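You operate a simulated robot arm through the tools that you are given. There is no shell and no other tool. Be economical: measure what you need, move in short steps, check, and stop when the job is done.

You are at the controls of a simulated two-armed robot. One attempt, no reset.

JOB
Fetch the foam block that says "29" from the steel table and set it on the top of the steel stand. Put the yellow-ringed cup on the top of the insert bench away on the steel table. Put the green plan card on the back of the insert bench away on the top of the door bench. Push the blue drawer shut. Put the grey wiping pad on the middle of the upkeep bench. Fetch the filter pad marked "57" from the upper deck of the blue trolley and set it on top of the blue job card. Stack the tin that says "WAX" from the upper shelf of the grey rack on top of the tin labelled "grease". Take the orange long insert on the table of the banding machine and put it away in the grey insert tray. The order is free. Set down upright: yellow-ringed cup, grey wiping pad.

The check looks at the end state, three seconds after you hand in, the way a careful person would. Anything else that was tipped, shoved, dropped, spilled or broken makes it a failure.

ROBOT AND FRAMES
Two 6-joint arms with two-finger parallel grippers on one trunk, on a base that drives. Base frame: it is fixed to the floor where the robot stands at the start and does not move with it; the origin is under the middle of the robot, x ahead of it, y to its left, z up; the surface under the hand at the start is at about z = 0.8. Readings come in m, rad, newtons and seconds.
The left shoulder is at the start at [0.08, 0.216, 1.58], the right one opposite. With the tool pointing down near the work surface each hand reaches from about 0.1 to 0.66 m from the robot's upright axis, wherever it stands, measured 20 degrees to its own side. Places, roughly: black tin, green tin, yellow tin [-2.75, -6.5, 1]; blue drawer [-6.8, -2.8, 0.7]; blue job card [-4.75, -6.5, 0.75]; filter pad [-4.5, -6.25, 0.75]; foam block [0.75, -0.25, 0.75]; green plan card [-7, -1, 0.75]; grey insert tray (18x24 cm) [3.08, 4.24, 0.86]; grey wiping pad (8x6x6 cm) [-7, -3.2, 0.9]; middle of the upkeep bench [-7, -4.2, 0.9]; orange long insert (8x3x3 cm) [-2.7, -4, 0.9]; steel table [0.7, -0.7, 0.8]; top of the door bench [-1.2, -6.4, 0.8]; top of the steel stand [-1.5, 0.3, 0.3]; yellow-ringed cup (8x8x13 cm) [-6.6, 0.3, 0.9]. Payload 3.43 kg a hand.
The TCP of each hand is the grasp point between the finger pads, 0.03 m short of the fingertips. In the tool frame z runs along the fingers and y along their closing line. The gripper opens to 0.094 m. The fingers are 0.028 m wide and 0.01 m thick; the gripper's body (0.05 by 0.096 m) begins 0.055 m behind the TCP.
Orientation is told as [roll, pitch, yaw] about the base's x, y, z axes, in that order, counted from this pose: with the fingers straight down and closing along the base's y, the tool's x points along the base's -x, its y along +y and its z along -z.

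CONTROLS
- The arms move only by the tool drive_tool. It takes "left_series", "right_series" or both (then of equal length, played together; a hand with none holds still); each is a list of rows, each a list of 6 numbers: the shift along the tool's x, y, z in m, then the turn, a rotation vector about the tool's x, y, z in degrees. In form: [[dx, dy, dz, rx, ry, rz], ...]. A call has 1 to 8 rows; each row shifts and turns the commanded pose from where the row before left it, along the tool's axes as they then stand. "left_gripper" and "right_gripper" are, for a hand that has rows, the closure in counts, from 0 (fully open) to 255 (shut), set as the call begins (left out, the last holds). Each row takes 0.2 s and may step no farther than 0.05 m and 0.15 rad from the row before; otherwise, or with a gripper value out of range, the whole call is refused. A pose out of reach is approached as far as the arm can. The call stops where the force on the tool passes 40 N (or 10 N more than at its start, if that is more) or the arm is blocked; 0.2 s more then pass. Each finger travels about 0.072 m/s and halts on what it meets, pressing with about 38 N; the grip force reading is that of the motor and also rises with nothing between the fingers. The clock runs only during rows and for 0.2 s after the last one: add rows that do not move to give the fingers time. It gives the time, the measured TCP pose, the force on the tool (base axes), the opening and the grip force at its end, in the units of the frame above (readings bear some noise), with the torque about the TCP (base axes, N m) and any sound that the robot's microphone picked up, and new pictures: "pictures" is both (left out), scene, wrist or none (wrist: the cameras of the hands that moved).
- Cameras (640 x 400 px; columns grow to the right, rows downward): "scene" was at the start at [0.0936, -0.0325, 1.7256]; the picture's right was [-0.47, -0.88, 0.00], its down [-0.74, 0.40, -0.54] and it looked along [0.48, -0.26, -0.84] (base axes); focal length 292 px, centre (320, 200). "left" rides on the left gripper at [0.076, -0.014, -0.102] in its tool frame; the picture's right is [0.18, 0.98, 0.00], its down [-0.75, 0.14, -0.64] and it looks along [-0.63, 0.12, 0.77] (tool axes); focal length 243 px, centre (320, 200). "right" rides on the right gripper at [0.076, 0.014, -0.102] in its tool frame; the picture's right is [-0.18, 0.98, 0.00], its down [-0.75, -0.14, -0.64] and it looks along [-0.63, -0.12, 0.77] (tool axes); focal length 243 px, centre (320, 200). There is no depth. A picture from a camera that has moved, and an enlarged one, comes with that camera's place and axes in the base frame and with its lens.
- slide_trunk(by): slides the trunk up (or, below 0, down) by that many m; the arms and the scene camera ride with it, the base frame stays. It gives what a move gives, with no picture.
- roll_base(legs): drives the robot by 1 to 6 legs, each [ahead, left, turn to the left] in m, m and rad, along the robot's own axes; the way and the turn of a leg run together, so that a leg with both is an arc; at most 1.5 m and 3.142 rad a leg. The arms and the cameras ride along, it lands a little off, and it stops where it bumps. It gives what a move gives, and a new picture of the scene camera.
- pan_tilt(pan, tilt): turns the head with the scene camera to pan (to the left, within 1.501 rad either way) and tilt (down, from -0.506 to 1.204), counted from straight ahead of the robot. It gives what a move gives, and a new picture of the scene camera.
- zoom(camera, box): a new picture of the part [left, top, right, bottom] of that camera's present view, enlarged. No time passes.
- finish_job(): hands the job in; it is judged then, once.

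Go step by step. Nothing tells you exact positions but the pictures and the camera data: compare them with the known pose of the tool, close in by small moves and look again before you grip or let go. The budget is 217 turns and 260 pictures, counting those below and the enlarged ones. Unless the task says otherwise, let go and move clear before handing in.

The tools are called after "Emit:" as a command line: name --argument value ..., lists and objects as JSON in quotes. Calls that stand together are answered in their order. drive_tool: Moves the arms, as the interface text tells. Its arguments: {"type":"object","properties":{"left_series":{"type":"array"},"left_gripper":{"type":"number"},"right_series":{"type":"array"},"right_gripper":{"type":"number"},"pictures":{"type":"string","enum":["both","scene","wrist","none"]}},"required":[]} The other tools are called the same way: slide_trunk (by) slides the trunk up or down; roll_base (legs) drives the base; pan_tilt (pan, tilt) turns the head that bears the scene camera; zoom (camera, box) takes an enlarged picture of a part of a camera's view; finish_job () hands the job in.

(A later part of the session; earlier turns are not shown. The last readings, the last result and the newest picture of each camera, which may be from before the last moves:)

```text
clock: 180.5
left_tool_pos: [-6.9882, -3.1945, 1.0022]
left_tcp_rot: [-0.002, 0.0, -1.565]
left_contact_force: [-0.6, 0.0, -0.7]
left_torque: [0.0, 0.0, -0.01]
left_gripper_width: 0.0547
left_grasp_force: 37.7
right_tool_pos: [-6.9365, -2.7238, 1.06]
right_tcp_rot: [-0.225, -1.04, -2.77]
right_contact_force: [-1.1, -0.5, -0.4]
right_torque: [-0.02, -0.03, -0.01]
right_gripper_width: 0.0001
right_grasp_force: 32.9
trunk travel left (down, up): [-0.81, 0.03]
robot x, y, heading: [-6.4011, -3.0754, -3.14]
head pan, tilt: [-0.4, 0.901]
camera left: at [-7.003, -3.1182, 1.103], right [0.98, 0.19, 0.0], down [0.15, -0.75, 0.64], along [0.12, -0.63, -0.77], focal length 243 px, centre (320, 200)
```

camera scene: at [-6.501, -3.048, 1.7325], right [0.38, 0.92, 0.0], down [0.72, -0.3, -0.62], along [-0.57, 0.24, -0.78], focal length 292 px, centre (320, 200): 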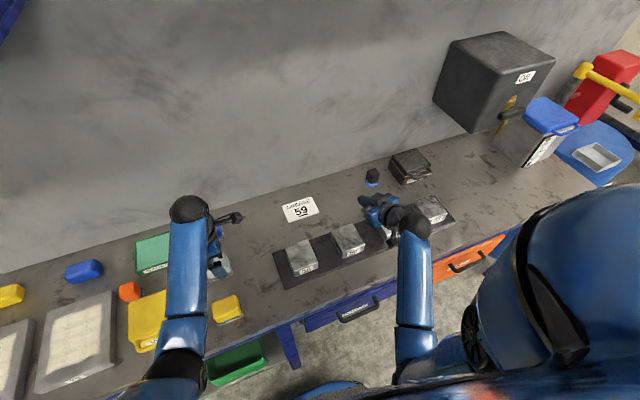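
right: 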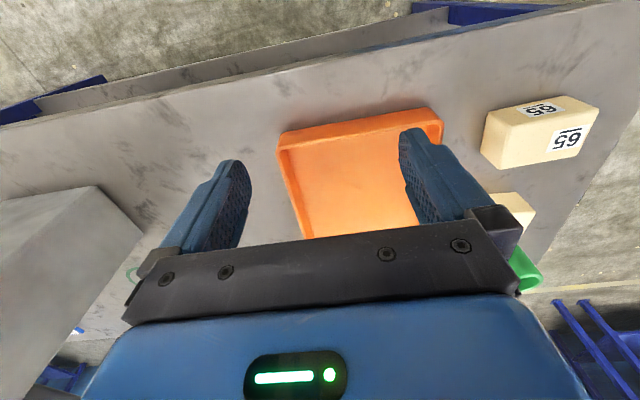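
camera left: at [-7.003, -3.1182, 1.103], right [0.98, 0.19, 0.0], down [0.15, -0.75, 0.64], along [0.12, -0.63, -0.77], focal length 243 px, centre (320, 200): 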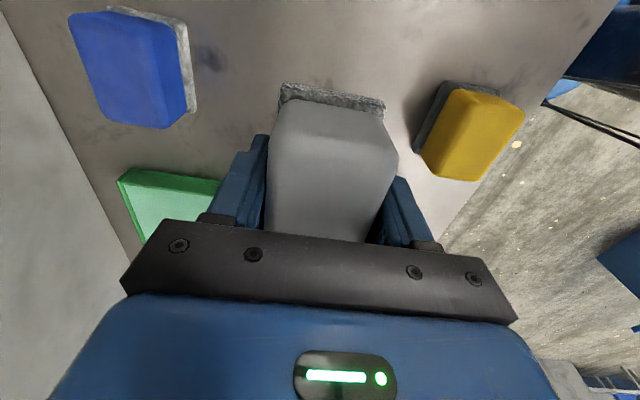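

The pad is held. I back off from the bench, shift left about 1 m, and look at the bench middle.

Emit:
roll_base --legs '[[-0.36, 0, 0], [0, 0.95, 0]]'

Emit:
pan_tilt --pan 0.0 --tilt 0.7

```text
clock: 187.4
left_tool_pos: [-6.6304, -4.1473, 1.0015]
left_tcp_rot: [-0.002, 0.002, -1.575]
left_contact_force: [-0.3, 0.6, -1.1]
left_torque: [0.02, 0.01, 0.01]
left_gripper_width: 0.0545
left_grasp_force: 38.3
right_tool_pos: [-6.5746, -3.6783, 1.0596]
right_tcp_rot: [-0.219, -1.041, -2.78]
right_contact_force: [-0.9, 0.6, -0.5]
right_torque: [-0.03, 0.03, 0.05]
right_gripper_width: 0.0001
right_grasp_force: 32.9
trunk travel left (down, up): [-0.81, 0.03]
robot x, y, heading: [-6.0384, -4.0397, 3.142]
head pan, tilt: [-0.4, 0.901]
camera scene: at [-6.1393, -4.0071, 1.7327], right [0.39, 0.92, 0.0], down [0.72, -0.31, -0.62], along [-0.57, 0.24, -0.78], focal length 292 px, centre (320, 200)
```

scene: 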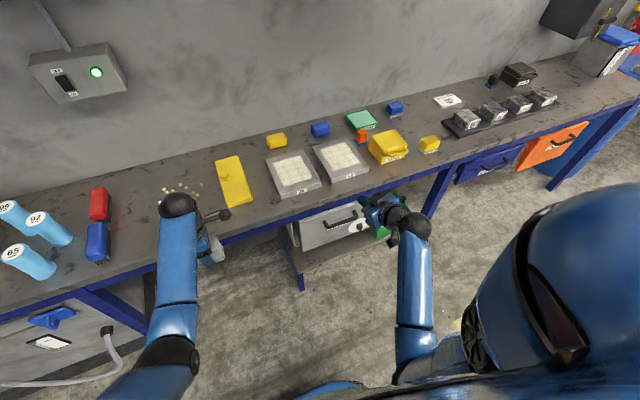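

```text
clock: 188.3
left_tool_pos: [-6.6309, -4.1485, 1.0005]
left_tcp_rot: [-0.002, 0.002, -1.576]
left_contact_force: [-0.7, 0.4, -1.0]
left_torque: [0.02, 0.02, -0.03]
left_gripper_width: 0.0548
left_grasp_force: 37.7
right_tool_pos: [-6.5738, -3.6791, 1.0604]
right_tcp_rot: [-0.222, -1.04, -2.778]
right_contact_force: [-0.2, -0.1, -0.2]
right_torque: [0.03, 0.0, -0.04]
right_gripper_width: 0.0
right_grasp_force: 32.3
trunk travel left (down, up): [-0.81, 0.03]
robot x, y, heading: [-6.04, -4.0387, 3.137]
head pan, tilt: [0.0, 0.7]
camera scene: at [-6.1548, -4.0384, 1.7488], right [0.0, 1.0, 0.0], down [0.64, 0.0, -0.76], along [-0.76, 0.0, -0.64], focal length 292 px, centre (320, 200)
```

scene: 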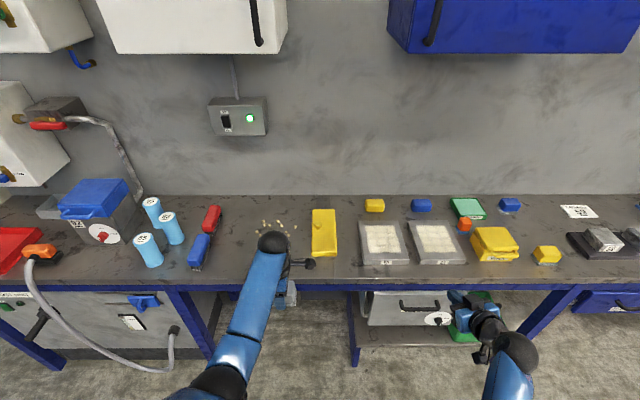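

The crumbs mark the bench middle around [-7.0, -4.22]. I drive the pad over [-7.0, -4.2].

Emit:
roll_base --legs '[[0.365, 0.053, 0]]'

Emit:
drive_tool --left_series '[[0, 0, 0.03, 0, 0, 0]]' --pictures "wrist"

```text
clock: 190.7
left_tool_pos: [-6.9915, -4.199, 1.0021]
left_tcp_rot: [-0.003, 0.001, -1.577]
left_contact_force: [-0.5, -0.1, -0.1]
left_torque: [-0.09, -0.01, 0.0]
left_gripper_width: 0.0546
left_grasp_force: 38.4
right_tool_pos: [-6.9349, -3.7313, 1.0612]
right_tcp_rot: [-0.223, -1.042, -2.776]
right_contact_force: [-0.1, -0.7, -0.4]
right_torque: [0.0, -0.03, 0.0]
right_gripper_width: 0.0002
right_grasp_force: 32.4
trunk travel left (down, up): [-0.81, 0.03]
robot x, y, heading: [-6.4079, -4.093, 3.14]
head pan, tilt: [0.0, 0.7]
camera scene: at [-6.5151, -4.0897, 1.7492], right [0.0, 1.0, 0.0], down [0.64, 0.0, -0.77], along [-0.77, 0.0, -0.64], focal length 292 px, centre (320, 200)
```

scene: 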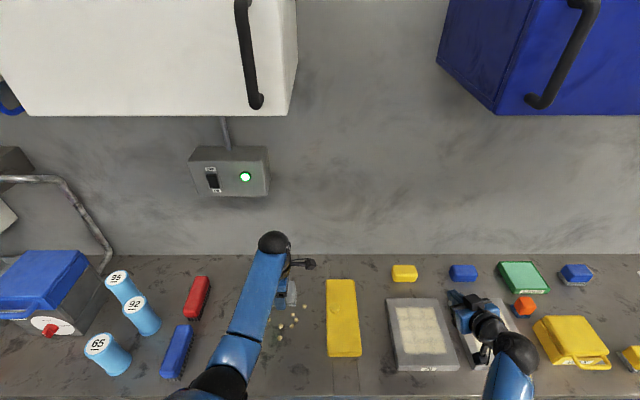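

```text
clock: 191.1
left_tool_pos: [-6.9975, -4.2017, 0.9701]
left_tcp_rot: [-0.003, 0.0, -1.576]
left_contact_force: [-0.5, 0.2, -1.0]
left_torque: [0.01, 0.01, 0.0]
left_gripper_width: 0.0546
left_grasp_force: 37.8
right_tool_pos: [-6.939, -3.7323, 1.059]
right_tcp_rot: [-0.221, -1.038, -2.777]
right_contact_force: [-0.4, 0.6, -0.1]
right_torque: [0.0, 0.01, -0.01]
right_gripper_width: 0.0001
right_grasp_force: 32.9
trunk travel left (down, up): [-0.81, 0.03]
robot x, y, heading: [-6.4079, -4.0909, 3.139]
head pan, tilt: [0.0, 0.7]
camera left: at [-7.0104, -4.1264, 1.072], right [0.98, 0.18, 0.0], down [0.14, -0.75, 0.64], along [0.11, -0.63, -0.77], focal length 243 px, centre (320, 200)
```

left: 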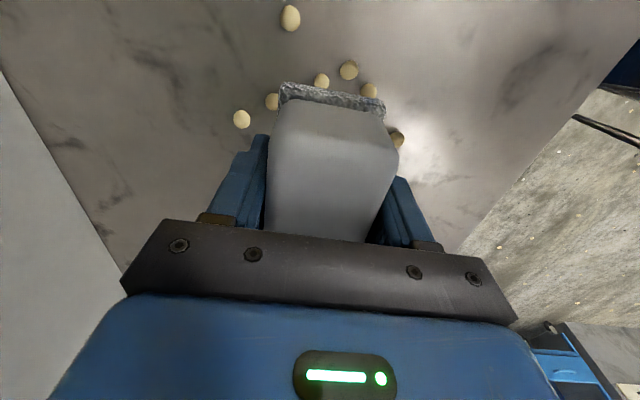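

The chips look like flat specks. I lower the pad, creeping at the end.

Emit:
drive_tool --left_series '[[0, 0, 0.025, 0, 0, 0], [0, 0, 0.02, 0, 0, 0], [0, 0, 0.015, 0, 0, 0], [0, 0, 0.004, 0, 0, 0], [0, 0, 0.003, 0, 0, 0], [0, 0, 0.003, 0, 0, 0], [0, 0, 0.003, 0, 0, 0], [0, 0, 0.002, 0, 0, 0]]' --pictures "wrist"

```text
clock: 192.9
left_tool_pos: [-6.9948, -4.2006, 0.896]
left_tcp_rot: [0.0, 0.0, -1.576]
left_contact_force: [0.0, 0.3, -0.7]
left_torque: [0.01, -0.02, 0.02]
left_gripper_width: 0.0545
left_grasp_force: 37.6
right_tool_pos: [-6.9384, -3.7317, 1.0596]
right_tcp_rot: [-0.221, -1.04, -2.78]
right_contact_force: [-0.2, -0.3, -0.4]
right_torque: [-0.01, 0.0, 0.01]
right_gripper_width: 0.0001
right_grasp_force: 33.0
trunk travel left (down, up): [-0.81, 0.03]
robot x, y, heading: [-6.406, -4.0913, 3.135]
head pan, tilt: [0.0, 0.7]
camera left: at [-7.0086, -4.1252, 0.9973], right [0.98, 0.18, 0.0], down [0.14, -0.75, 0.64], along [0.11, -0.63, -0.77], focal length 243 px, centre (320, 200)
```

left: 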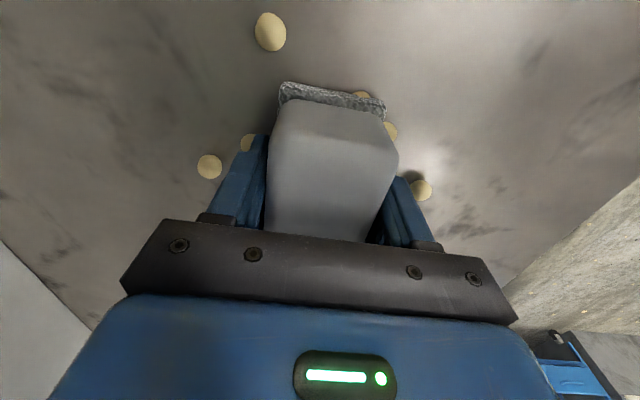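

Emit:
drive_tool --left_series '[[0, 0, 0.002, 0, 0, 0], [0, 0, 0.0015, 0, 0, 0], [0, 0, 0.0015, 0, 0, 0], [0, 0, 0.0015, 0, 0, 0], [0, 0, 0, 0, 0, 0]]' --pictures "none"

```text
clock: 194.1
left_tool_pos: [-6.9941, -4.2002, 0.8907]
left_tcp_rot: [-0.005, -0.001, -1.577]
left_contact_force: [-0.7, -1.7, 10.6]
left_torque: [-0.06, -0.29, -0.05]
left_gripper_width: 0.0547
left_grasp_force: 38.6
right_tool_pos: [-6.9371, -3.7315, 1.0609]
right_tcp_rot: [-0.222, -1.042, -2.78]
right_contact_force: [-0.4, 0.5, 0.2]
right_torque: [0.0, 0.01, 0.0]
right_gripper_width: 0.0
right_grasp_force: 33.1
trunk travel left (down, up): [-0.81, 0.03]
robot x, y, heading: [-6.4056, -4.0935, 3.141]
head pan, tilt: [0.0, 0.7]
```

The pad is in contact with the bench (10 N). I open and rise.

Emit:
drive_tool --left_series '[[0, 0, 0, 0, 0, 0], [0, 0, 0, 0, 0, 0], [0, 0, 0, 0, 0, 0], [0, 0, -0.03, 0, 0, 0], [0, 0, -0.03, 0, 0, 0], [0, 0, -0.03, 0, 0, 0], [0, 0, -0.03, 0, 0, 0]]' --left_gripper 0 --pictures "wrist"

```text
clock: 195.7
left_tool_pos: [-6.9923, -4.2001, 1.009]
left_tcp_rot: [-0.003, -0.001, -1.576]
left_contact_force: [-0.9, -0.2, 0.0]
left_torque: [0.03, 0.02, -0.03]
left_gripper_width: 0.0943
left_grasp_force: 0.1
right_tool_pos: [-6.9375, -3.732, 1.0597]
right_tcp_rot: [-0.222, -1.042, -2.78]
right_contact_force: [0.3, 0.2, 0.1]
right_torque: [-0.01, 0.03, 0.02]
right_gripper_width: 0.0
right_grasp_force: 33.1
trunk travel left (down, up): [-0.81, 0.03]
robot x, y, heading: [-6.4075, -4.0876, 3.13]
head pan, tilt: [0.0, 0.7]
camera left: at [-7.006, -4.125, 1.1112], right [0.98, 0.18, 0.0], down [0.14, -0.75, 0.64], along [0.11, -0.63, -0.77], focal length 243 px, centre (320, 200)
```

left: 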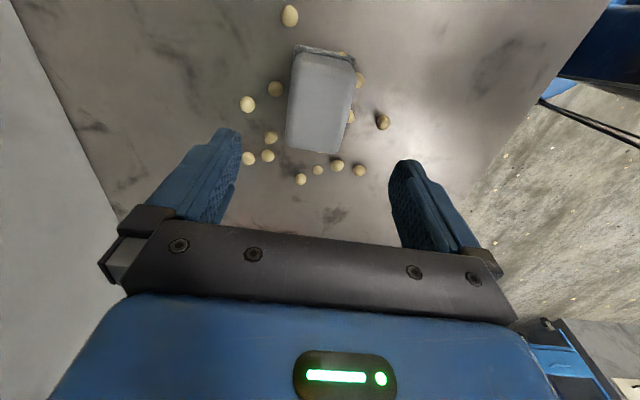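

The pad stands upright in the middle. Next I back off, go right (+y) to the insert bench, and reset the right hand to pointing down.

Emit:
roll_base --legs '[[-0.8, 0, 0], [0, -1.5, 0], [0, -1.5, 0], [0, -0.7, 0]]'

Emit:
drive_tool --right_series '[[0, 0, 0, -0.19, 7.63, 1.43], [0, 0, 0, -0.19, 7.63, 1.43], [0, 0, 0, -0.19, 7.63, 1.43], [0, 0, 0, -0.19, 7.63, 1.43], [0, 0, 0, -0.19, 7.63, 1.43], [0, 0, 0, -0.19, 7.63, 1.43], [0, 0, 0, -0.19, 7.63, 1.43], [0, 0, 0, -0.19, 7.63, 1.43]]' --right_gripper 0 --pictures "scene"

```text
clock: 217.5
left_tool_pos: [-6.1399, -0.4722, 1.0086]
left_tcp_rot: [-0.002, 0.001, -1.608]
left_contact_force: [0.9, -0.8, 0.5]
left_torque: [0.05, 0.02, -0.01]
left_gripper_width: 0.0938
left_grasp_force: 0.1
right_tool_pos: [-6.0698, -0.0058, 1.0602]
right_tcp_rot: [-0.227, -1.04, -2.808]
right_contact_force: [-0.3, 0.1, 0.9]
right_torque: [-0.05, 0.0, 0.0]
right_gripper_width: 0.0
right_grasp_force: 33.0
trunk travel left (down, up): [-0.81, 0.03]
robot x, y, heading: [-5.5505, -0.3791, 3.104]
head pan, tilt: [0.0, 0.7]
camera scene: at [-5.6636, -0.3777, 1.7489], right [0.04, 1.0, 0.0], down [0.64, -0.02, -0.76], along [-0.76, 0.03, -0.64], focal length 292 px, centre (320, 200)
```

scene: 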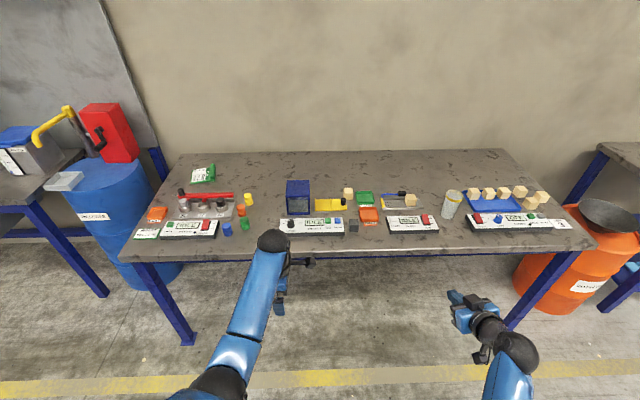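

```text
clock: 219.3
left_tool_pos: [-6.1414, -0.4707, 1.0084]
left_tcp_rot: [0.002, -0.001, -1.608]
left_contact_force: [0.3, 0.4, 0.3]
left_torque: [0.02, -0.02, 0.0]
left_gripper_width: 0.0941
left_grasp_force: 0.0
right_tool_pos: [-6.0764, -0.0023, 1.0526]
right_tcp_rot: [0.003, 0.013, 3.126]
right_contact_force: [-0.3, 0.3, 0.2]
right_torque: [0.0, -0.02, 0.0]
right_gripper_width: 0.0941
right_grasp_force: 0.1
right hand out of reach, approached as far as the arm can: row 8
trunk travel left (down, up): [-0.81, 0.03]
robot x, y, heading: [-5.5504, -0.3813, 3.106]
head pan, tilt: [0.0, 0.7]
camera scene: at [-5.6651, -0.3753, 1.7487], right [0.04, 1.0, 0.0], down [0.64, -0.02, -0.76], along [-0.76, 0.03, -0.65], focal length 292 px, centre (320, 200)
```

scene: 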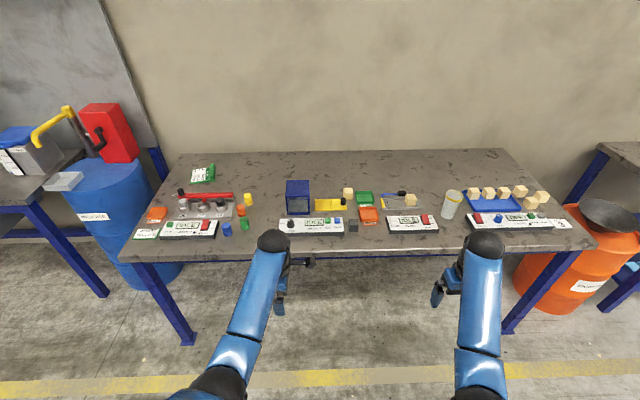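

Emit:
zoom --camera "scene" --box '[110, 140, 270, 250]'

Emit:
zoom --camera "scene" --box '[400, 150, 600, 270]'

```text
3.64 times, centred on (190, 195) of scene
camera zoom: at [-5.6651, -0.3753, 1.7487], right [0.04, 1.0, 0.0], down [0.64, -0.02, -0.76], along [-0.76, 0.03, -0.65], focal length 1060 px, centre (793, 218)
```

zoom: 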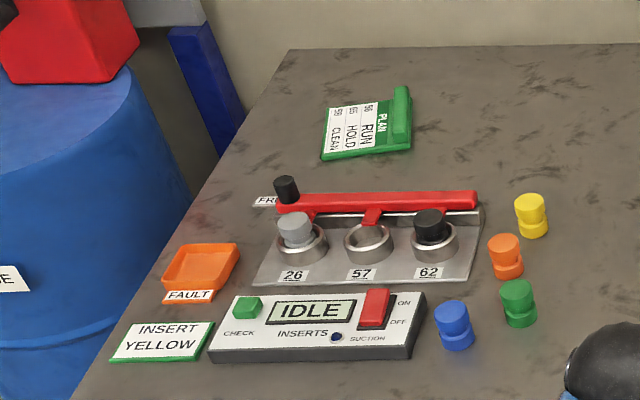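

```text
3.20 times, centred on (500, 210) of scene
camera zoom: at [-5.6651, -0.3753, 1.7487], right [0.04, 1.0, 0.0], down [0.64, -0.02, -0.76], along [-0.76, 0.03, -0.65], focal length 933 px, centre (-256, 168)
```

zoom: 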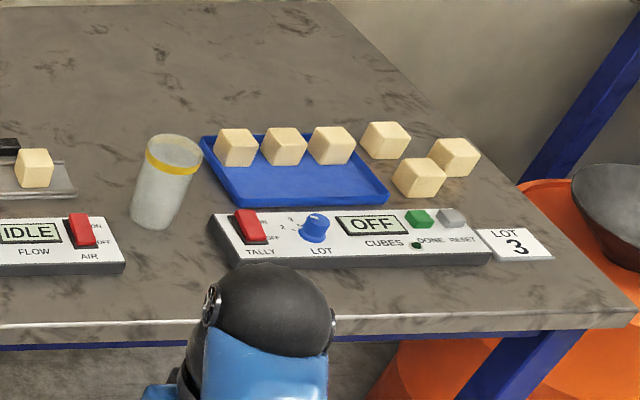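

The yellow-ringed cup stands near [-6.6, 0.25], and the green plan card (with a grip ridge on its +y end) lies at about [-6.99, -0.95] at the back. I tuck the left hand to the side and pitch the right hand forward about 42° for the long reach to the card.

Emit:
drive_tool --left_series '[[-0.033, 0.035, 0, 0, 0, 0], [-0.033, 0.035, 0, 0, 0, 0], [-0.033, 0.035, 0, 0, 0, 0], [-0.033, 0.035, 0, 0, 0, 0], [-0.033, 0.035, 0, 0, 0, 0], [-0.033, 0.035, 0, 0, 0, 0], [-0.033, 0.035, 0, 0, 0, 0], [-0.033, 0.035, 0, 0, 0, 0]]' --right_series '[[0, 0, 0.01, 0, -8.5, 0], [0, 0, 0, 0, -8.5, 0], [0, 0, 0, 0, -8.5, 0], [0, 0, 0, 0, -8.5, 0], [0, 0, 0, 0, -8.5, 0], [0, 0, 0, 0, 0, 0], [0, 0, 0, 0, 0, 0], [0, 0, 0, 0, 0, 0]]' --pictures "none"

Emit:
roll_base --legs '[[0.0, 0.72, 0.035]]'

```text
clock: 221.1
left_tool_pos: [-5.869, -0.7468, 1.0061]
left_tcp_rot: [-0.003, 0.002, -1.609]
left_contact_force: [0.2, -0.5, 0.0]
left_torque: [0.02, 0.01, -0.01]
left_gripper_width: 0.0939
left_grasp_force: 0.0
right_tool_pos: [-6.0726, -0.0038, 1.0446]
right_tcp_rot: [0.007, -0.734, 3.124]
right_contact_force: [-0.1, 0.1, 0.7]
right_torque: [-0.02, -0.03, 0.0]
right_gripper_width: 0.0938
right_grasp_force: 0.0
trunk travel left (down, up): [-0.81, 0.03]
robot x, y, heading: [-5.5498, -0.3785, 3.11]
head pan, tilt: [0.0, 0.7]
```

```text
clock: 225.1
left_tool_pos: [-5.8783, -1.4806, 1.0072]
left_tcp_rot: [-0.002, 0.0, -1.584]
left_contact_force: [0.0, 0.5, -0.3]
left_torque: [0.01, 0.0, 0.03]
left_gripper_width: 0.0938
left_grasp_force: 0.1
right_tool_pos: [-6.0995, -0.7397, 1.0427]
right_tcp_rot: [0.007, -0.733, -3.135]
right_contact_force: [-0.2, -0.6, 0.5]
right_torque: [-0.02, -0.02, 0.05]
right_gripper_width: 0.094
right_grasp_force: 0.1
trunk travel left (down, up): [-0.81, 0.03]
robot x, y, heading: [-5.5636, -1.105, 3.132]
head pan, tilt: [0.0, 0.7]
camera scene: at [-5.6799, -1.1022, 1.7489], right [0.01, 1.0, 0.0], down [0.64, -0.01, -0.76], along [-0.76, 0.01, -0.64], focal length 292 px, centre (320, 200)
```

scene: 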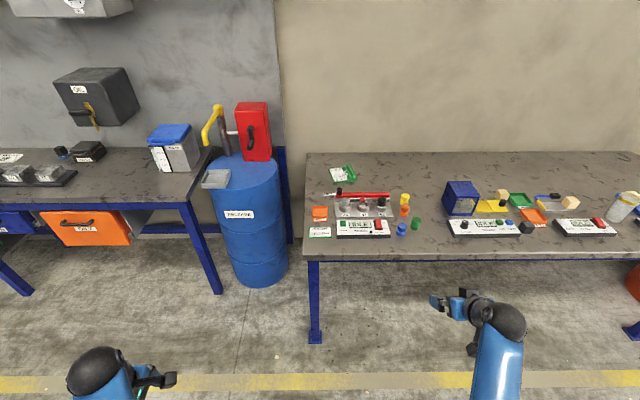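

Ridge at about [-7.003, -0.912, 0.828]. I drive up to the bench and move the right hand toward the ridge line.

Emit:
roll_base --legs '[[0.5, 0.02, 0.008]]'

Emit:
drive_tool --right_series '[[0, 0.045, 0, 0, 0, 0], [0, 0.045, 0, 0, 0, 0], [0, 0.045, 0, 0, 0, 0], [-0.02, 0.01, 0.02, 0, 0, 0], [-0.03, 0, 0.03, 0, 0, 0], [-0.03, 0, 0.03, 0, 0, 0]]'

```text
clock: 228.0
left_tool_pos: [-6.3696, -1.5038, 1.0067]
left_tcp_rot: [-0.003, -0.001, -1.567]
left_contact_force: [0.3, 0.5, 0.9]
left_torque: [0.01, 0.0, 0.01]
left_gripper_width: 0.094
left_grasp_force: 0.0
right_tool_pos: [-6.6029, -0.7681, 1.0445]
right_tcp_rot: [0.008, -0.734, -3.121]
right_contact_force: [0.4, 0.2, -0.3]
right_torque: [-0.02, 0.01, 0.0]
right_gripper_width: 0.0942
right_grasp_force: 0.0
trunk travel left (down, up): [-0.81, 0.03]
robot x, y, heading: [-6.0674, -1.1246, -3.137]
head pan, tilt: [0.0, 0.7]
camera scene: at [-6.1763, -1.1245, 1.7491], right [0.0, 1.0, 0.0], down [0.64, 0.0, -0.77], along [-0.77, 0.0, -0.64], focal length 292 px, centre (320, 200)
```

scene: 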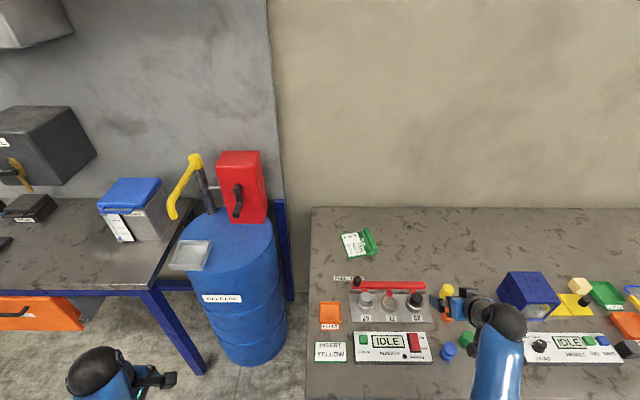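

```text
clock: 229.4
left_tool_pos: [-6.3709, -1.5056, 1.0059]
left_tcp_rot: [0.0, 0.0, -1.568]
left_contact_force: [-0.2, 0.0, 0.3]
left_torque: [0.04, -0.02, 0.01]
left_gripper_width: 0.0942
left_grasp_force: 0.1
right_tool_pos: [-6.7164, -0.9175, 1.0339]
right_tcp_rot: [0.008, -0.732, -3.123]
right_contact_force: [0.0, -0.6, 0.0]
right_torque: [0.03, 0.01, 0.0]
right_gripper_width: 0.094
right_grasp_force: 0.1
trunk travel left (down, up): [-0.81, 0.03]
robot x, y, heading: [-6.0652, -1.1271, -3.133]
head pan, tilt: [0.0, 0.7]
camera scene: at [-6.1814, -1.125, 1.7487], right [0.0, 1.0, 0.0], down [0.65, 0.0, -0.76], along [-0.76, 0.0, -0.65], focal length 292 px, centre (320, 200)
camera right: at [-6.5899, -0.929, 1.0596], right [-0.11, -0.99, 0.13], down [-0.14, 0.14, 0.98], along [-0.98, 0.09, -0.15], focal length 243 px, centre (320, 200)
```

scene: 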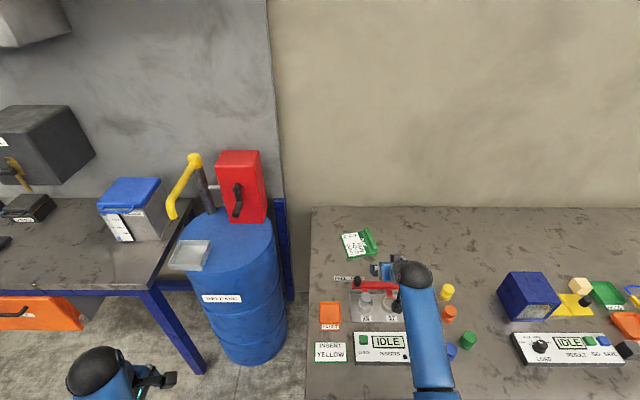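
right: 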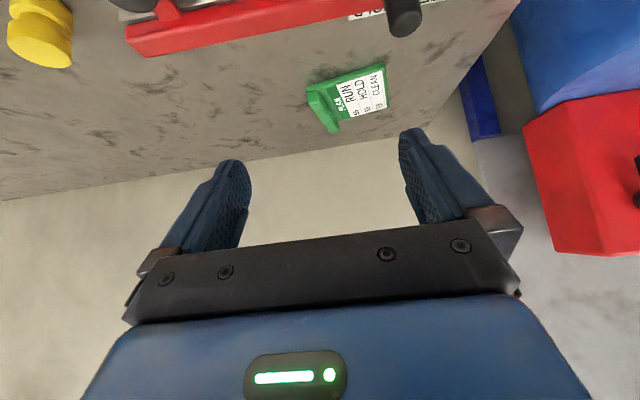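

Emit:
zoom --camera "scene" --box '[320, 215, 400, 275]'

Emit:
zoom --camera "right" --box '[280, 40, 410, 150]'

```text
6.67 times, centred on (360, 245) of scene
camera zoom: at [-6.1814, -1.125, 1.7487], right [0.0, 1.0, 0.0], down [0.65, 0.0, -0.76], along [-0.76, 0.0, -0.65], focal length 1944 px, centre (53, -100)
```

zoom: 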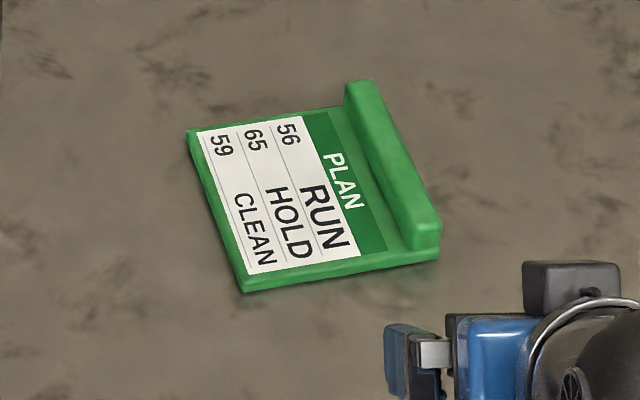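

```text
3.64 times, centred on (345, 95) of right
camera zoom: at [-6.5899, -0.929, 1.0596], right [-0.11, -0.99, 0.13], down [-0.14, 0.14, 0.98], along [-0.98, 0.09, -0.15], focal length 882 px, centre (229, 582)
```

zoom: 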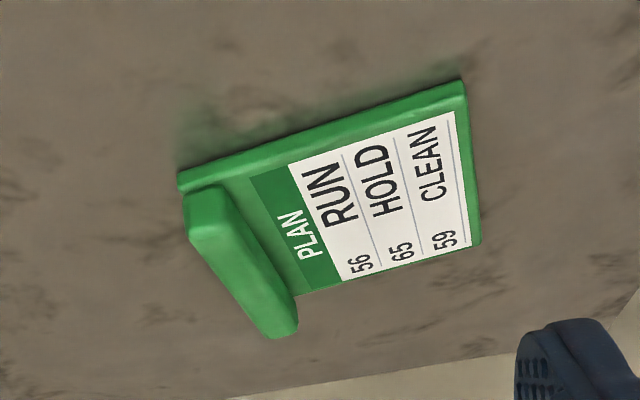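

The card is turned about 12°, its ridge running from [-7.07, -0.925] to [-6.95, -0.90]. I yaw the right hand to match and reach forward above it.

Emit:
drive_tool --right_series '[[0, 0, 0, -3.85, 0, -4.27], [0, 0, 0, -3.85, 0, -4.27], [-0.0346, -0.0095, 0.0311, 0, 0, 0], [-0.0346, -0.0095, 0.0311, 0, 0, 0], [-0.0346, -0.0095, 0.0311, 0, 0, 0], [-0.0346, -0.0095, 0.0311, 0, 0, 0], [-0.0346, -0.0095, 0.0311, 0, 0, 0], [-0.0346, -0.0095, 0.0311, 0, 0, 0]]' --pictures "wrist"

```text
clock: 231.2
left_tool_pos: [-6.3692, -1.5041, 1.0075]
left_tcp_rot: [-0.002, 0.0, -1.568]
left_contact_force: [0.3, 0.1, 0.7]
left_torque: [-0.01, 0.01, -0.01]
left_gripper_width: 0.094
left_grasp_force: 0.0
right_tool_pos: [-6.9048, -0.9151, 1.0482]
right_tcp_rot: [0.006, -0.734, -2.921]
right_contact_force: [-0.4, 0.4, 0.0]
right_torque: [-0.02, -0.01, -0.01]
right_gripper_width: 0.0942
right_grasp_force: 0.2
right hand out of reach, approached as far as the arm can: row 6, 7, 8
trunk travel left (down, up): [-0.81, 0.03]
robot x, y, heading: [-6.0651, -1.124, -3.14]
head pan, tilt: [0.0, 0.7]
camera right: at [-6.7789, -0.9024, 1.073], right [0.09, -0.99, 0.13], down [-0.16, 0.11, 0.98], along [-0.98, -0.1, -0.15], focal length 243 px, centre (320, 200)
```

right: 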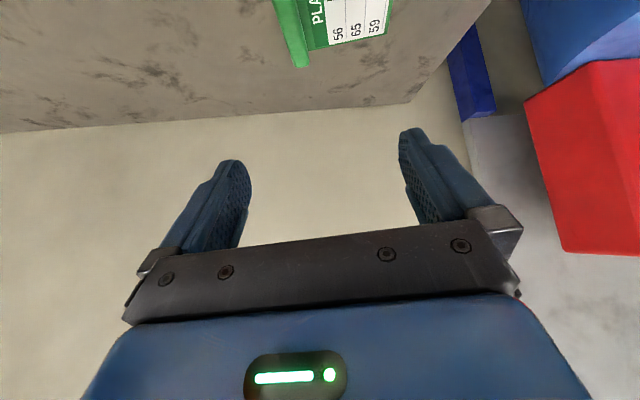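

The reach at this height ends; lowering the trunk will extend it. I lower by 0.13 m and reach on.

Emit:
slide_trunk --by -0.14

Emit:
drive_tool --right_series '[[-0.0346, -0.0095, 0.0311, 0, 0, 0], [-0.0346, -0.0095, 0.0311, 0, 0, 0], [0, 0, 0, 0, 0, 0]]'

```text
clock: 232.9
left_tool_pos: [-6.3704, -1.5044, 0.8655]
left_tcp_rot: [-0.002, 0.0, -1.566]
left_contact_force: [0.7, 0.1, -0.8]
left_torque: [0.0, 0.04, 0.0]
left_gripper_width: 0.0939
left_grasp_force: 0.0
right_tool_pos: [-6.9053, -0.9157, 0.9079]
right_tcp_rot: [0.003, -0.733, -2.92]
right_contact_force: [0.5, -0.9, -0.1]
right_torque: [0.03, -0.01, -0.04]
right_gripper_width: 0.0939
right_grasp_force: 0.2
trunk travel left (down, up): [-0.67, 0.17]
robot x, y, heading: [-6.0645, -1.1228, -3.136]
head pan, tilt: [0.0, 0.7]
```

```text
clock: 233.7
left_tool_pos: [-6.3712, -1.504, 0.8682]
left_tcp_rot: [-0.001, 0.0, -1.567]
left_contact_force: [-1.3, 0.0, 0.3]
left_torque: [0.03, 0.01, 0.01]
left_gripper_width: 0.094
left_grasp_force: 0.1
right_tool_pos: [-6.9034, -0.9155, 0.9061]
right_tcp_rot: [0.005, -0.734, -2.922]
right_contact_force: [-0.1, 0.3, -0.1]
right_torque: [0.03, -0.01, 0.01]
right_gripper_width: 0.0939
right_grasp_force: 0.0
right hand out of reach, approached as far as the arm can: row 1, 2
trunk travel left (down, up): [-0.67, 0.17]
robot x, y, heading: [-6.0681, -1.1238, -3.139]
head pan, tilt: [0.0, 0.7]
camera scene: at [-6.1793, -1.1247, 1.6089], right [0.0, 1.0, 0.0], down [0.64, 0.0, -0.76], along [-0.76, 0.0, -0.64], focal length 292 px, centre (320, 200)
camera right: at [-6.7795, -0.9029, 0.9324], right [0.09, -0.99, 0.13], down [-0.16, 0.11, 0.98], along [-0.98, -0.1, -0.15], focal length 243 px, centre (320, 200)
```

scene: 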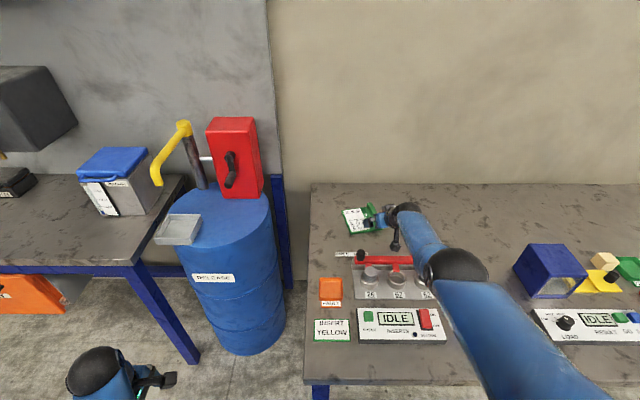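
right: 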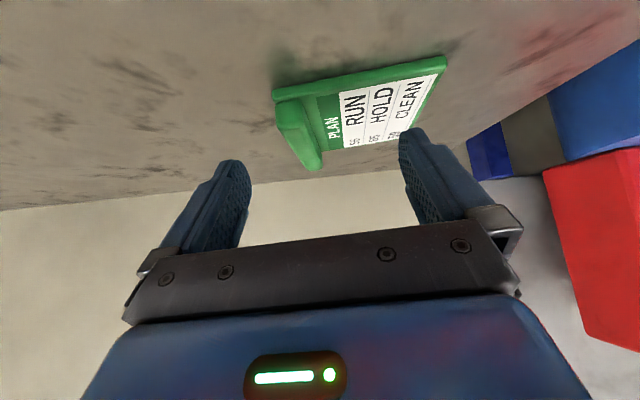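

The arm is stretched because the shoulder is high. I raise the hand relative to the trunk, lower the trunk more, then reach forward.

Emit:
drive_tool --right_series '[[-0.0334, 0, -0.0365, 0, 0, 0], [-0.0334, 0, -0.0365, 0, 0, 0], [-0.0334, 0, -0.0365, 0, 0, 0], [-0.0334, 0, -0.0365, 0, 0, 0], [-0.0334, 0, -0.0365, 0, 0, 0]]' --pictures "none"

Emit:
slide_trunk --by -0.24

Emit:
drive_tool --right_series '[[-0.0346, -0.0095, 0.0311, 0, 0, 0], [-0.0346, -0.0095, 0.0311, 0, 0, 0], [0, 0, 0, 0, 0, 0]]'

```text
clock: 234.9
left_tool_pos: [-6.3702, -1.5038, 0.8662]
left_tcp_rot: [-0.002, 0.002, -1.567]
left_contact_force: [0.8, -1.0, 0.1]
left_torque: [0.02, -0.05, -0.01]
left_gripper_width: 0.0941
left_grasp_force: 0.0
right_tool_pos: [-6.9076, -0.9168, 1.1535]
right_tcp_rot: [0.005, -0.731, -2.921]
right_contact_force: [0.5, 0.1, 1.4]
right_torque: [0.0, -0.05, 0.01]
right_gripper_width: 0.0939
right_grasp_force: 0.0
trunk travel left (down, up): [-0.67, 0.17]
robot x, y, heading: [-6.0669, -1.1257, -3.14]
head pan, tilt: [0.0, 0.7]
```

```text
clock: 237.4
left_tool_pos: [-6.3719, -1.5034, 0.6256]
left_tcp_rot: [-0.001, 0.001, -1.566]
left_contact_force: [0.3, -1.2, -0.5]
left_torque: [0.01, 0.01, 0.0]
left_gripper_width: 0.0941
left_grasp_force: 0.0
right_tool_pos: [-6.9069, -0.9164, 0.9122]
right_tcp_rot: [0.003, -0.732, -2.92]
right_contact_force: [-0.3, 0.8, 0.1]
right_torque: [0.03, 0.01, 0.03]
right_gripper_width: 0.094
right_grasp_force: 0.0
trunk travel left (down, up): [-0.43, 0.41]
robot x, y, heading: [-6.064, -1.1261, -3.134]
head pan, tilt: [0.0, 0.7]
```

```text
clock: 238.2
left_tool_pos: [-6.372, -1.5034, 0.6269]
left_tcp_rot: [-0.002, 0.001, -1.569]
left_contact_force: [-0.7, -0.1, 0.0]
left_torque: [0.04, 0.01, 0.02]
left_gripper_width: 0.094
left_grasp_force: 0.0
right_tool_pos: [-6.9638, -0.9173, 0.9101]
right_tcp_rot: [0.004, -0.732, -2.922]
right_contact_force: [0.1, 0.9, 0.1]
right_torque: [0.01, 0.0, 0.02]
right_gripper_width: 0.094
right_grasp_force: 0.1
right hand out of reach, approached as far as the arm can: row 2
trunk travel left (down, up): [-0.43, 0.41]
robot x, y, heading: [-6.0656, -1.1246, -3.134]
head pan, tilt: [0.0, 0.7]
camera scene: at [-6.1797, -1.1242, 1.3688], right [0.0, 1.0, 0.0], down [0.64, 0.0, -0.76], along [-0.76, 0.0, -0.64], focal length 292 px, centre (320, 200)
camera right: at [-6.8383, -0.9036, 0.9357], right [0.09, -0.99, 0.13], down [-0.16, 0.11, 0.98], along [-0.98, -0.1, -0.15], focal length 243 px, centre (320, 200)
```

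scene: 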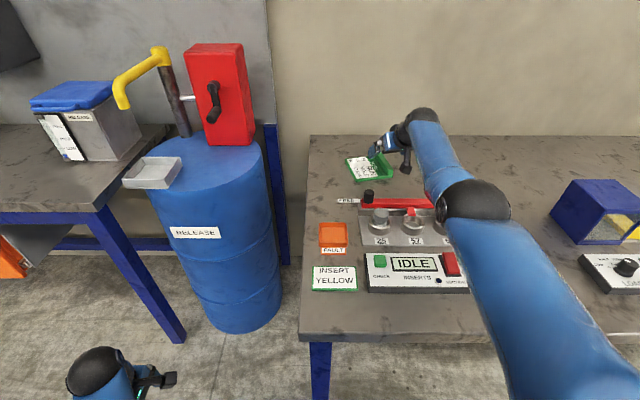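
right: 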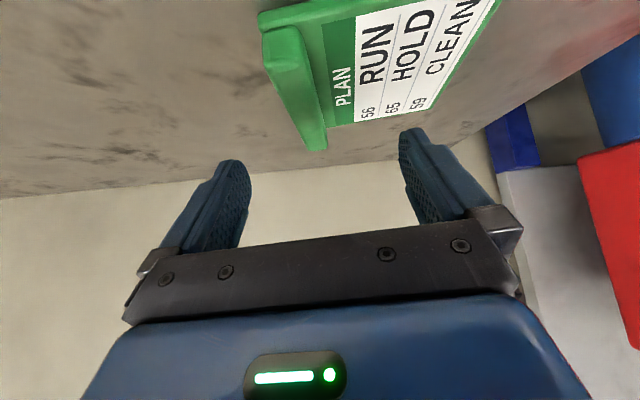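

The fingers now straddle the ridge line within a centimetre. I shift 1 cm to +y and lower with the trunk.

Emit:
drive_tool --right_series '[[0.0015, -0.0098, -0.0013, 0, 0, 0]]' --pictures "none"

Emit:
slide_trunk --by -0.06

Emit:
drive_tool --right_series '[[0, 0, 0, 0, 0, 0]]'

```text
clock: 238.6
left_tool_pos: [-6.3713, -1.504, 0.6254]
left_tcp_rot: [-0.002, -0.001, -1.566]
left_contact_force: [-1.0, 0.5, 0.8]
left_torque: [0.03, -0.01, -0.06]
left_gripper_width: 0.0939
left_grasp_force: 0.0
right_tool_pos: [-6.963, -0.9067, 0.9105]
right_tcp_rot: [0.006, -0.733, -2.921]
right_contact_force: [-0.2, 0.5, 0.1]
right_torque: [-0.02, 0.01, 0.0]
right_gripper_width: 0.094
right_grasp_force: 0.1
trunk travel left (down, up): [-0.43, 0.41]
robot x, y, heading: [-6.0683, -1.1218, -3.137]
head pan, tilt: [0.0, 0.7]
```

```text
clock: 239.6
left_tool_pos: [-6.3706, -1.5044, 0.5681]
left_tcp_rot: [-0.004, 0.003, -1.566]
left_contact_force: [-0.4, -0.2, 0.2]
left_torque: [0.03, -0.01, -0.05]
left_gripper_width: 0.0939
left_grasp_force: 0.1
right_tool_pos: [-6.9638, -0.9084, 0.861]
right_tcp_rot: [0.002, -0.749, -2.922]
right_contact_force: [-9.8, 0.5, 25.5]
right_torque: [-1.26, 0.25, -0.51]
right_gripper_width: 0.0928
right_grasp_force: 0.0
trunk travel left (down, up): [-0.37, 0.47]
robot x, y, heading: [-6.0666, -1.1259, -3.138]
head pan, tilt: [0.0, 0.7]
```

```text
clock: 240.0
left_tool_pos: [-6.37, -1.5041, 0.5674]
left_tcp_rot: [-0.006, 0.003, -1.568]
left_contact_force: [-0.4, 0.2, -0.5]
left_torque: [0.0, 0.0, 0.01]
left_gripper_width: 0.0939
left_grasp_force: 0.0
right_tool_pos: [-6.9623, -0.9079, 0.862]
right_tcp_rot: [0.0, -0.748, -2.92]
right_contact_force: [-9.4, 0.1, 28.2]
right_torque: [-1.44, 0.29, -0.58]
right_gripper_width: 0.0928
right_grasp_force: 0.2
trunk travel left (down, up): [-0.37, 0.47]
robot x, y, heading: [-6.0694, -1.1264, -3.142]
head pan, tilt: [0.0, 0.7]
camera scene: at [-6.1754, -1.1257, 1.3095], right [0.0, 1.0, 0.0], down [0.64, 0.0, -0.77], along [-0.77, 0.0, -0.64], focal length 292 px, centre (320, 200)
camera right: at [-6.8371, -0.8955, 0.884], right [0.09, -0.99, 0.13], down [-0.14, 0.11, 0.98], along [-0.99, -0.1, -0.13], focal length 243 px, centre (320, 200)
```

scene: 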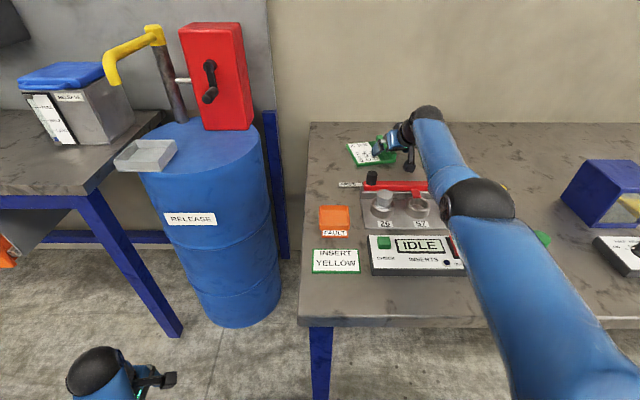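
right: 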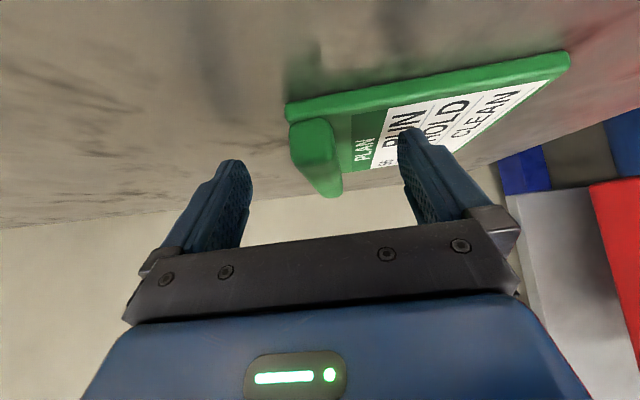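

The -y finger rests on the card plate, the ridge is between the fingers. I ease up and close on the ridge.

Emit:
drive_tool --right_series '[[-0.0067, 0, -0.0074, 0, 0, 0], [0, 0, 0, 0, 0, 0], [0, 0, 0, 0, 0, 0], [0, 0, 0, 0, 0, 0], [0, 0, 0, 0, 0, 0], [0, 0, 0, 0, 0, 0], [0, 0, 0, 0, 0, 0]]' --right_gripper 255 --pictures "wrist"

```text
clock: 241.6
left_tool_pos: [-6.3713, -1.5038, 0.5674]
left_tcp_rot: [-0.004, -0.001, -1.567]
left_contact_force: [-0.5, 0.0, 0.4]
left_torque: [-0.02, 0.03, -0.01]
left_gripper_width: 0.0941
left_grasp_force: 0.1
right_tool_pos: [-6.9619, -0.9081, 0.8604]
right_tcp_rot: [0.004, -0.733, -2.92]
right_contact_force: [1.5, 2.2, 8.5]
right_torque: [0.11, -0.15, -0.03]
right_gripper_width: 0.0256
right_grasp_force: 38.0
trunk travel left (down, up): [-0.37, 0.47]
robot x, y, heading: [-6.0665, -1.1256, -3.135]
head pan, tilt: [0.0, 0.7]
camera right: at [-6.8366, -0.8949, 0.8867], right [0.09, -0.99, 0.13], down [-0.16, 0.11, 0.98], along [-0.98, -0.1, -0.15], focal length 243 px, centre (320, 200)
```

right: 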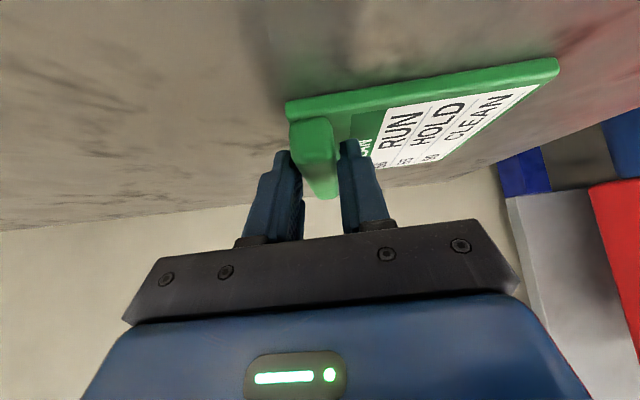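

The ridge is gripped (26 mm). I lift slowly and check.

Emit:
drive_tool --right_series '[[-0.0067, 0, -0.0074, 0, 0, 0], [-0.0067, 0, -0.0074, 0, 0, 0], [-0.01, 0, -0.011, 0, 0, 0], [-0.0134, 0, -0.0149, 0, 0, 0], [-0.0134, 0, -0.0149, 0, 0, 0], [-0.0134, 0, -0.0149, 0, 0, 0], [-0.0134, 0, -0.0149, 0, 0, 0]]' --pictures "wrist"

```text
clock: 243.2
left_tool_pos: [-6.371, -1.5063, 0.5667]
left_tcp_rot: [-0.003, 0.001, -1.566]
left_contact_force: [0.3, 0.8, -0.2]
left_torque: [0.0, 0.03, -0.02]
left_gripper_width: 0.0939
left_grasp_force: 0.1
right_tool_pos: [-6.9574, -0.9081, 0.9765]
right_tcp_rot: [0.005, -0.732, -2.919]
right_contact_force: [0.1, 1.5, -0.8]
right_torque: [0.05, -0.03, 0.02]
right_gripper_width: 0.0252
right_grasp_force: 37.9
right hand out of reach, approached as far as the arm can: row 7
trunk travel left (down, up): [-0.37, 0.47]
robot x, y, heading: [-6.0653, -1.1258, -3.139]
head pan, tilt: [0.0, 0.7]
camera right: at [-6.8325, -0.8952, 1.0007], right [0.09, -0.99, 0.13], down [-0.16, 0.11, 0.98], along [-0.98, -0.1, -0.15], focal length 243 px, centre (320, 200)
```

right: 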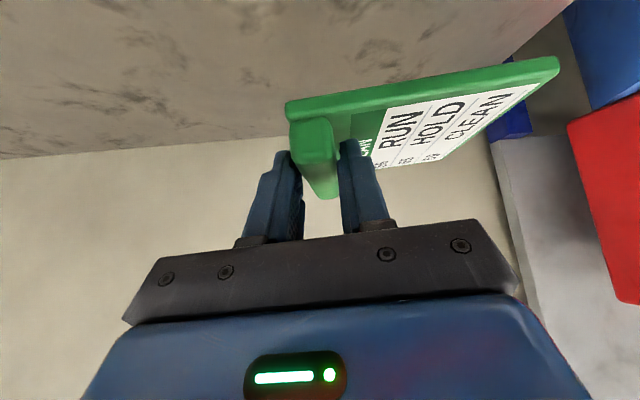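

The card is held. I raise the trunk, pull the card back over, and back away, moving right toward the cup.

Emit:
slide_trunk --by 0.3

Emit:
drive_tool --right_series '[[0.0346, 0.0095, -0.0311, 0, 0, 0], [0.0346, 0.0095, -0.0311, 0, 0, 0], [0.0346, 0.0095, -0.0311, 0, 0, 0], [0.0346, 0.0095, -0.0311, 0, 0, 0], [0.0346, 0.0095, -0.0311, 0, 0, 0], [0.0346, 0.0095, -0.0311, 0, 0, 0], [0.0346, 0.0095, -0.0311, 0, 0, 0]]' --pictures "none"

Emit:
roll_base --legs '[[-0.35, 0, 0], [0, -1.5, 0]]'

```text
clock: 246.2
left_tool_pos: [-6.3712, -1.5036, 0.8666]
left_tcp_rot: [-0.002, 0.0, -1.567]
left_contact_force: [0.1, 1.0, -0.2]
left_torque: [0.0, -0.02, -0.05]
left_gripper_width: 0.0938
left_grasp_force: 0.1
right_tool_pos: [-6.9582, -0.9086, 1.2752]
right_tcp_rot: [0.004, -0.734, -2.921]
right_contact_force: [-0.9, -0.2, -1.8]
right_torque: [0.05, -0.03, 0.01]
right_gripper_width: 0.0255
right_grasp_force: 38.4
trunk travel left (down, up): [-0.67, 0.17]
robot x, y, heading: [-6.0638, -1.124, -3.142]
head pan, tilt: [0.0, 0.7]
```

```text
clock: 247.8
left_tool_pos: [-6.3716, -1.5059, 0.8671]
left_tcp_rot: [-0.002, 0.0, -1.567]
left_contact_force: [-0.4, -0.6, 1.4]
left_torque: [-0.03, 0.04, 0.02]
left_gripper_width: 0.0939
left_grasp_force: 0.0
right_tool_pos: [-6.9558, -0.9071, 1.2773]
right_tcp_rot: [0.006, -0.731, -2.92]
right_contact_force: [0.1, 0.4, -1.4]
right_torque: [0.03, -0.04, 0.03]
right_gripper_width: 0.0253
right_grasp_force: 37.8
right hand out of reach, approached as far as the arm can: row 1, 2, 3, 4, 5, 6, 7
trunk travel left (down, up): [-0.67, 0.17]
robot x, y, heading: [-6.0663, -1.127, -3.142]
head pan, tilt: [0.0, 0.7]
```

```text
clock: 256.9
left_tool_pos: [-6.0393, -0.0541, 0.866]
left_tcp_rot: [-0.001, 0.001, -1.545]
left_contact_force: [0.1, -0.4, -0.5]
left_torque: [0.03, 0.01, 0.04]
left_gripper_width: 0.094
left_grasp_force: 0.1
right_tool_pos: [-6.6354, 0.5292, 1.2766]
right_tcp_rot: [0.005, -0.731, -2.896]
right_contact_force: [0.2, -0.4, -0.8]
right_torque: [0.03, -0.03, 0.0]
right_gripper_width: 0.0257
right_grasp_force: 38.2
trunk travel left (down, up): [-0.67, 0.17]
robot x, y, heading: [-5.7425, 0.3337, -3.112]
head pan, tilt: [0.0, 0.7]
camera scene: at [-5.855, 0.3293, 1.6088], right [-0.03, 1.0, 0.0], down [0.64, 0.02, -0.76], along [-0.76, -0.02, -0.64], focal length 292 px, centre (320, 200)
```

scene: 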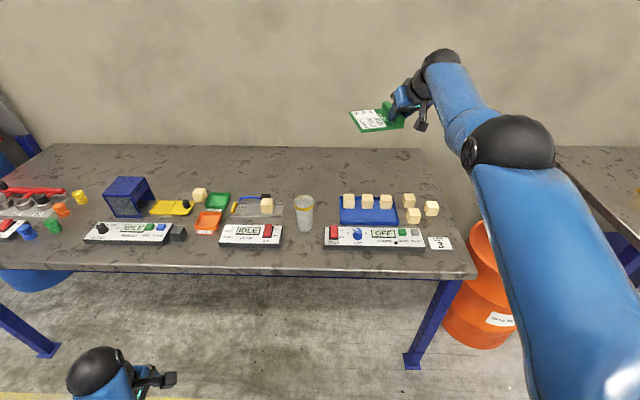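

The right hand did not retract at that height. I lower it and pull it back in while over free space.

Emit:
drive_tool --right_series '[[0.03, 0, 0.033, 0, 0, 0], [0.03, 0, 0.033, 0, 0, 0], [0.0346, 0.0095, -0.0311, 0, 0, 0], [0.0346, 0.0095, -0.0311, 0, 0, 0], [0.0346, 0.0095, -0.0311, 0, 0, 0], [0.0346, 0.0095, -0.0311, 0, 0, 0], [0.0346, 0.0095, -0.0311, 0, 0, 0], [0.0346, 0.0095, -0.0311, 0, 0, 0]]' --pictures "scene"

```text
clock: 258.7
left_tool_pos: [-6.0376, -0.0542, 0.8654]
left_tcp_rot: [-0.001, 0.0, -1.545]
left_contact_force: [-0.5, 0.1, 0.2]
left_torque: [-0.01, -0.01, -0.01]
left_gripper_width: 0.0939
left_grasp_force: 0.0
right_tool_pos: [-6.6418, 0.5317, 1.1875]
right_tcp_rot: [0.007, -0.731, -2.897]
right_contact_force: [-0.6, -0.9, -1.1]
right_torque: [0.06, -0.01, 0.02]
right_gripper_width: 0.0254
right_grasp_force: 38.1
right hand out of reach, approached as far as the arm can: row 1, 2, 3, 4, 5, 6, 7, 8
trunk travel left (down, up): [-0.67, 0.17]
robot x, y, heading: [-5.7403, 0.3301, -3.115]
head pan, tilt: [0.0, 0.7]
camera scene: at [-5.8554, 0.3301, 1.6088], right [-0.03, 1.0, 0.0], down [0.64, 0.02, -0.76], along [-0.76, -0.02, -0.64], focal length 292 px, centre (320, 200)
```

scene: 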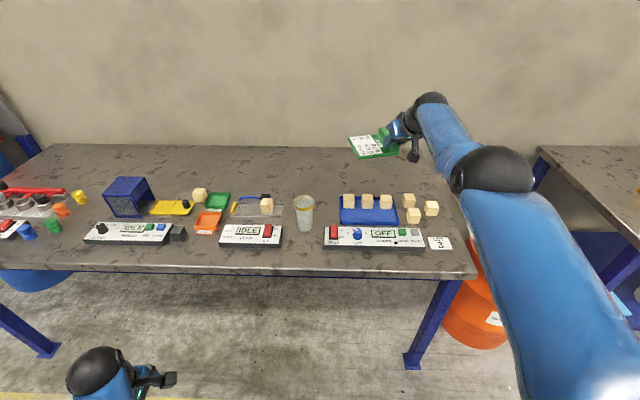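

Emit:
drive_tool --right_series '[[0.03, 0, 0.033, 0, 0, 0], [0.03, 0, 0.033, 0, 0, 0], [0, 0, 0, 0, 0, 0]]' --pictures "none"

```text
clock: 259.5
left_tool_pos: [-6.0387, -0.0535, 0.8669]
left_tcp_rot: [-0.001, -0.001, -1.545]
left_contact_force: [0.5, -0.5, 0.3]
left_torque: [0.01, 0.02, -0.02]
left_gripper_width: 0.0939
left_grasp_force: 0.1
right_tool_pos: [-6.6386, 0.5293, 1.0999]
right_tcp_rot: [0.004, -0.733, -2.898]
right_contact_force: [0.4, -0.4, -0.1]
right_torque: [0.04, -0.03, -0.01]
right_gripper_width: 0.0256
right_grasp_force: 38.1
right hand out of reach, approached as far as the arm can: row 2
trunk travel left (down, up): [-0.67, 0.17]
robot x, y, heading: [-5.7422, 0.3341, -3.115]
head pan, tilt: [0.0, 0.7]
```

Emit:
drive_tool --right_series '[[0.0346, 0.0095, -0.0311, 0, 0, 0], [0.0346, 0.0095, -0.0311, 0, 0, 0], [0.0346, 0.0095, -0.0311, 0, 0, 0], [0.0346, 0.0095, -0.0311, 0, 0, 0], [0.0346, 0.0095, -0.0311, 0, 0, 0], [0.0346, 0.0095, -0.0311, 0, 0, 0]]' --pictures "none"

```text
clock: 260.9
left_tool_pos: [-6.0355, -0.0531, 0.8674]
left_tcp_rot: [-0.005, 0.0, -1.545]
left_contact_force: [-0.1, 0.6, 0.9]
left_torque: [0.01, 0.04, 0.01]
left_gripper_width: 0.094
left_grasp_force: 0.0
right_tool_pos: [-6.3525, 0.5423, 1.1022]
right_tcp_rot: [0.006, -0.734, -2.897]
right_contact_force: [0.5, -0.1, -1.7]
right_torque: [0.05, -0.02, 0.01]
right_gripper_width: 0.0251
right_grasp_force: 38.2
trunk travel left (down, up): [-0.67, 0.17]
robot x, y, heading: [-5.7391, 0.3379, -3.111]
head pan, tilt: [0.0, 0.7]
```

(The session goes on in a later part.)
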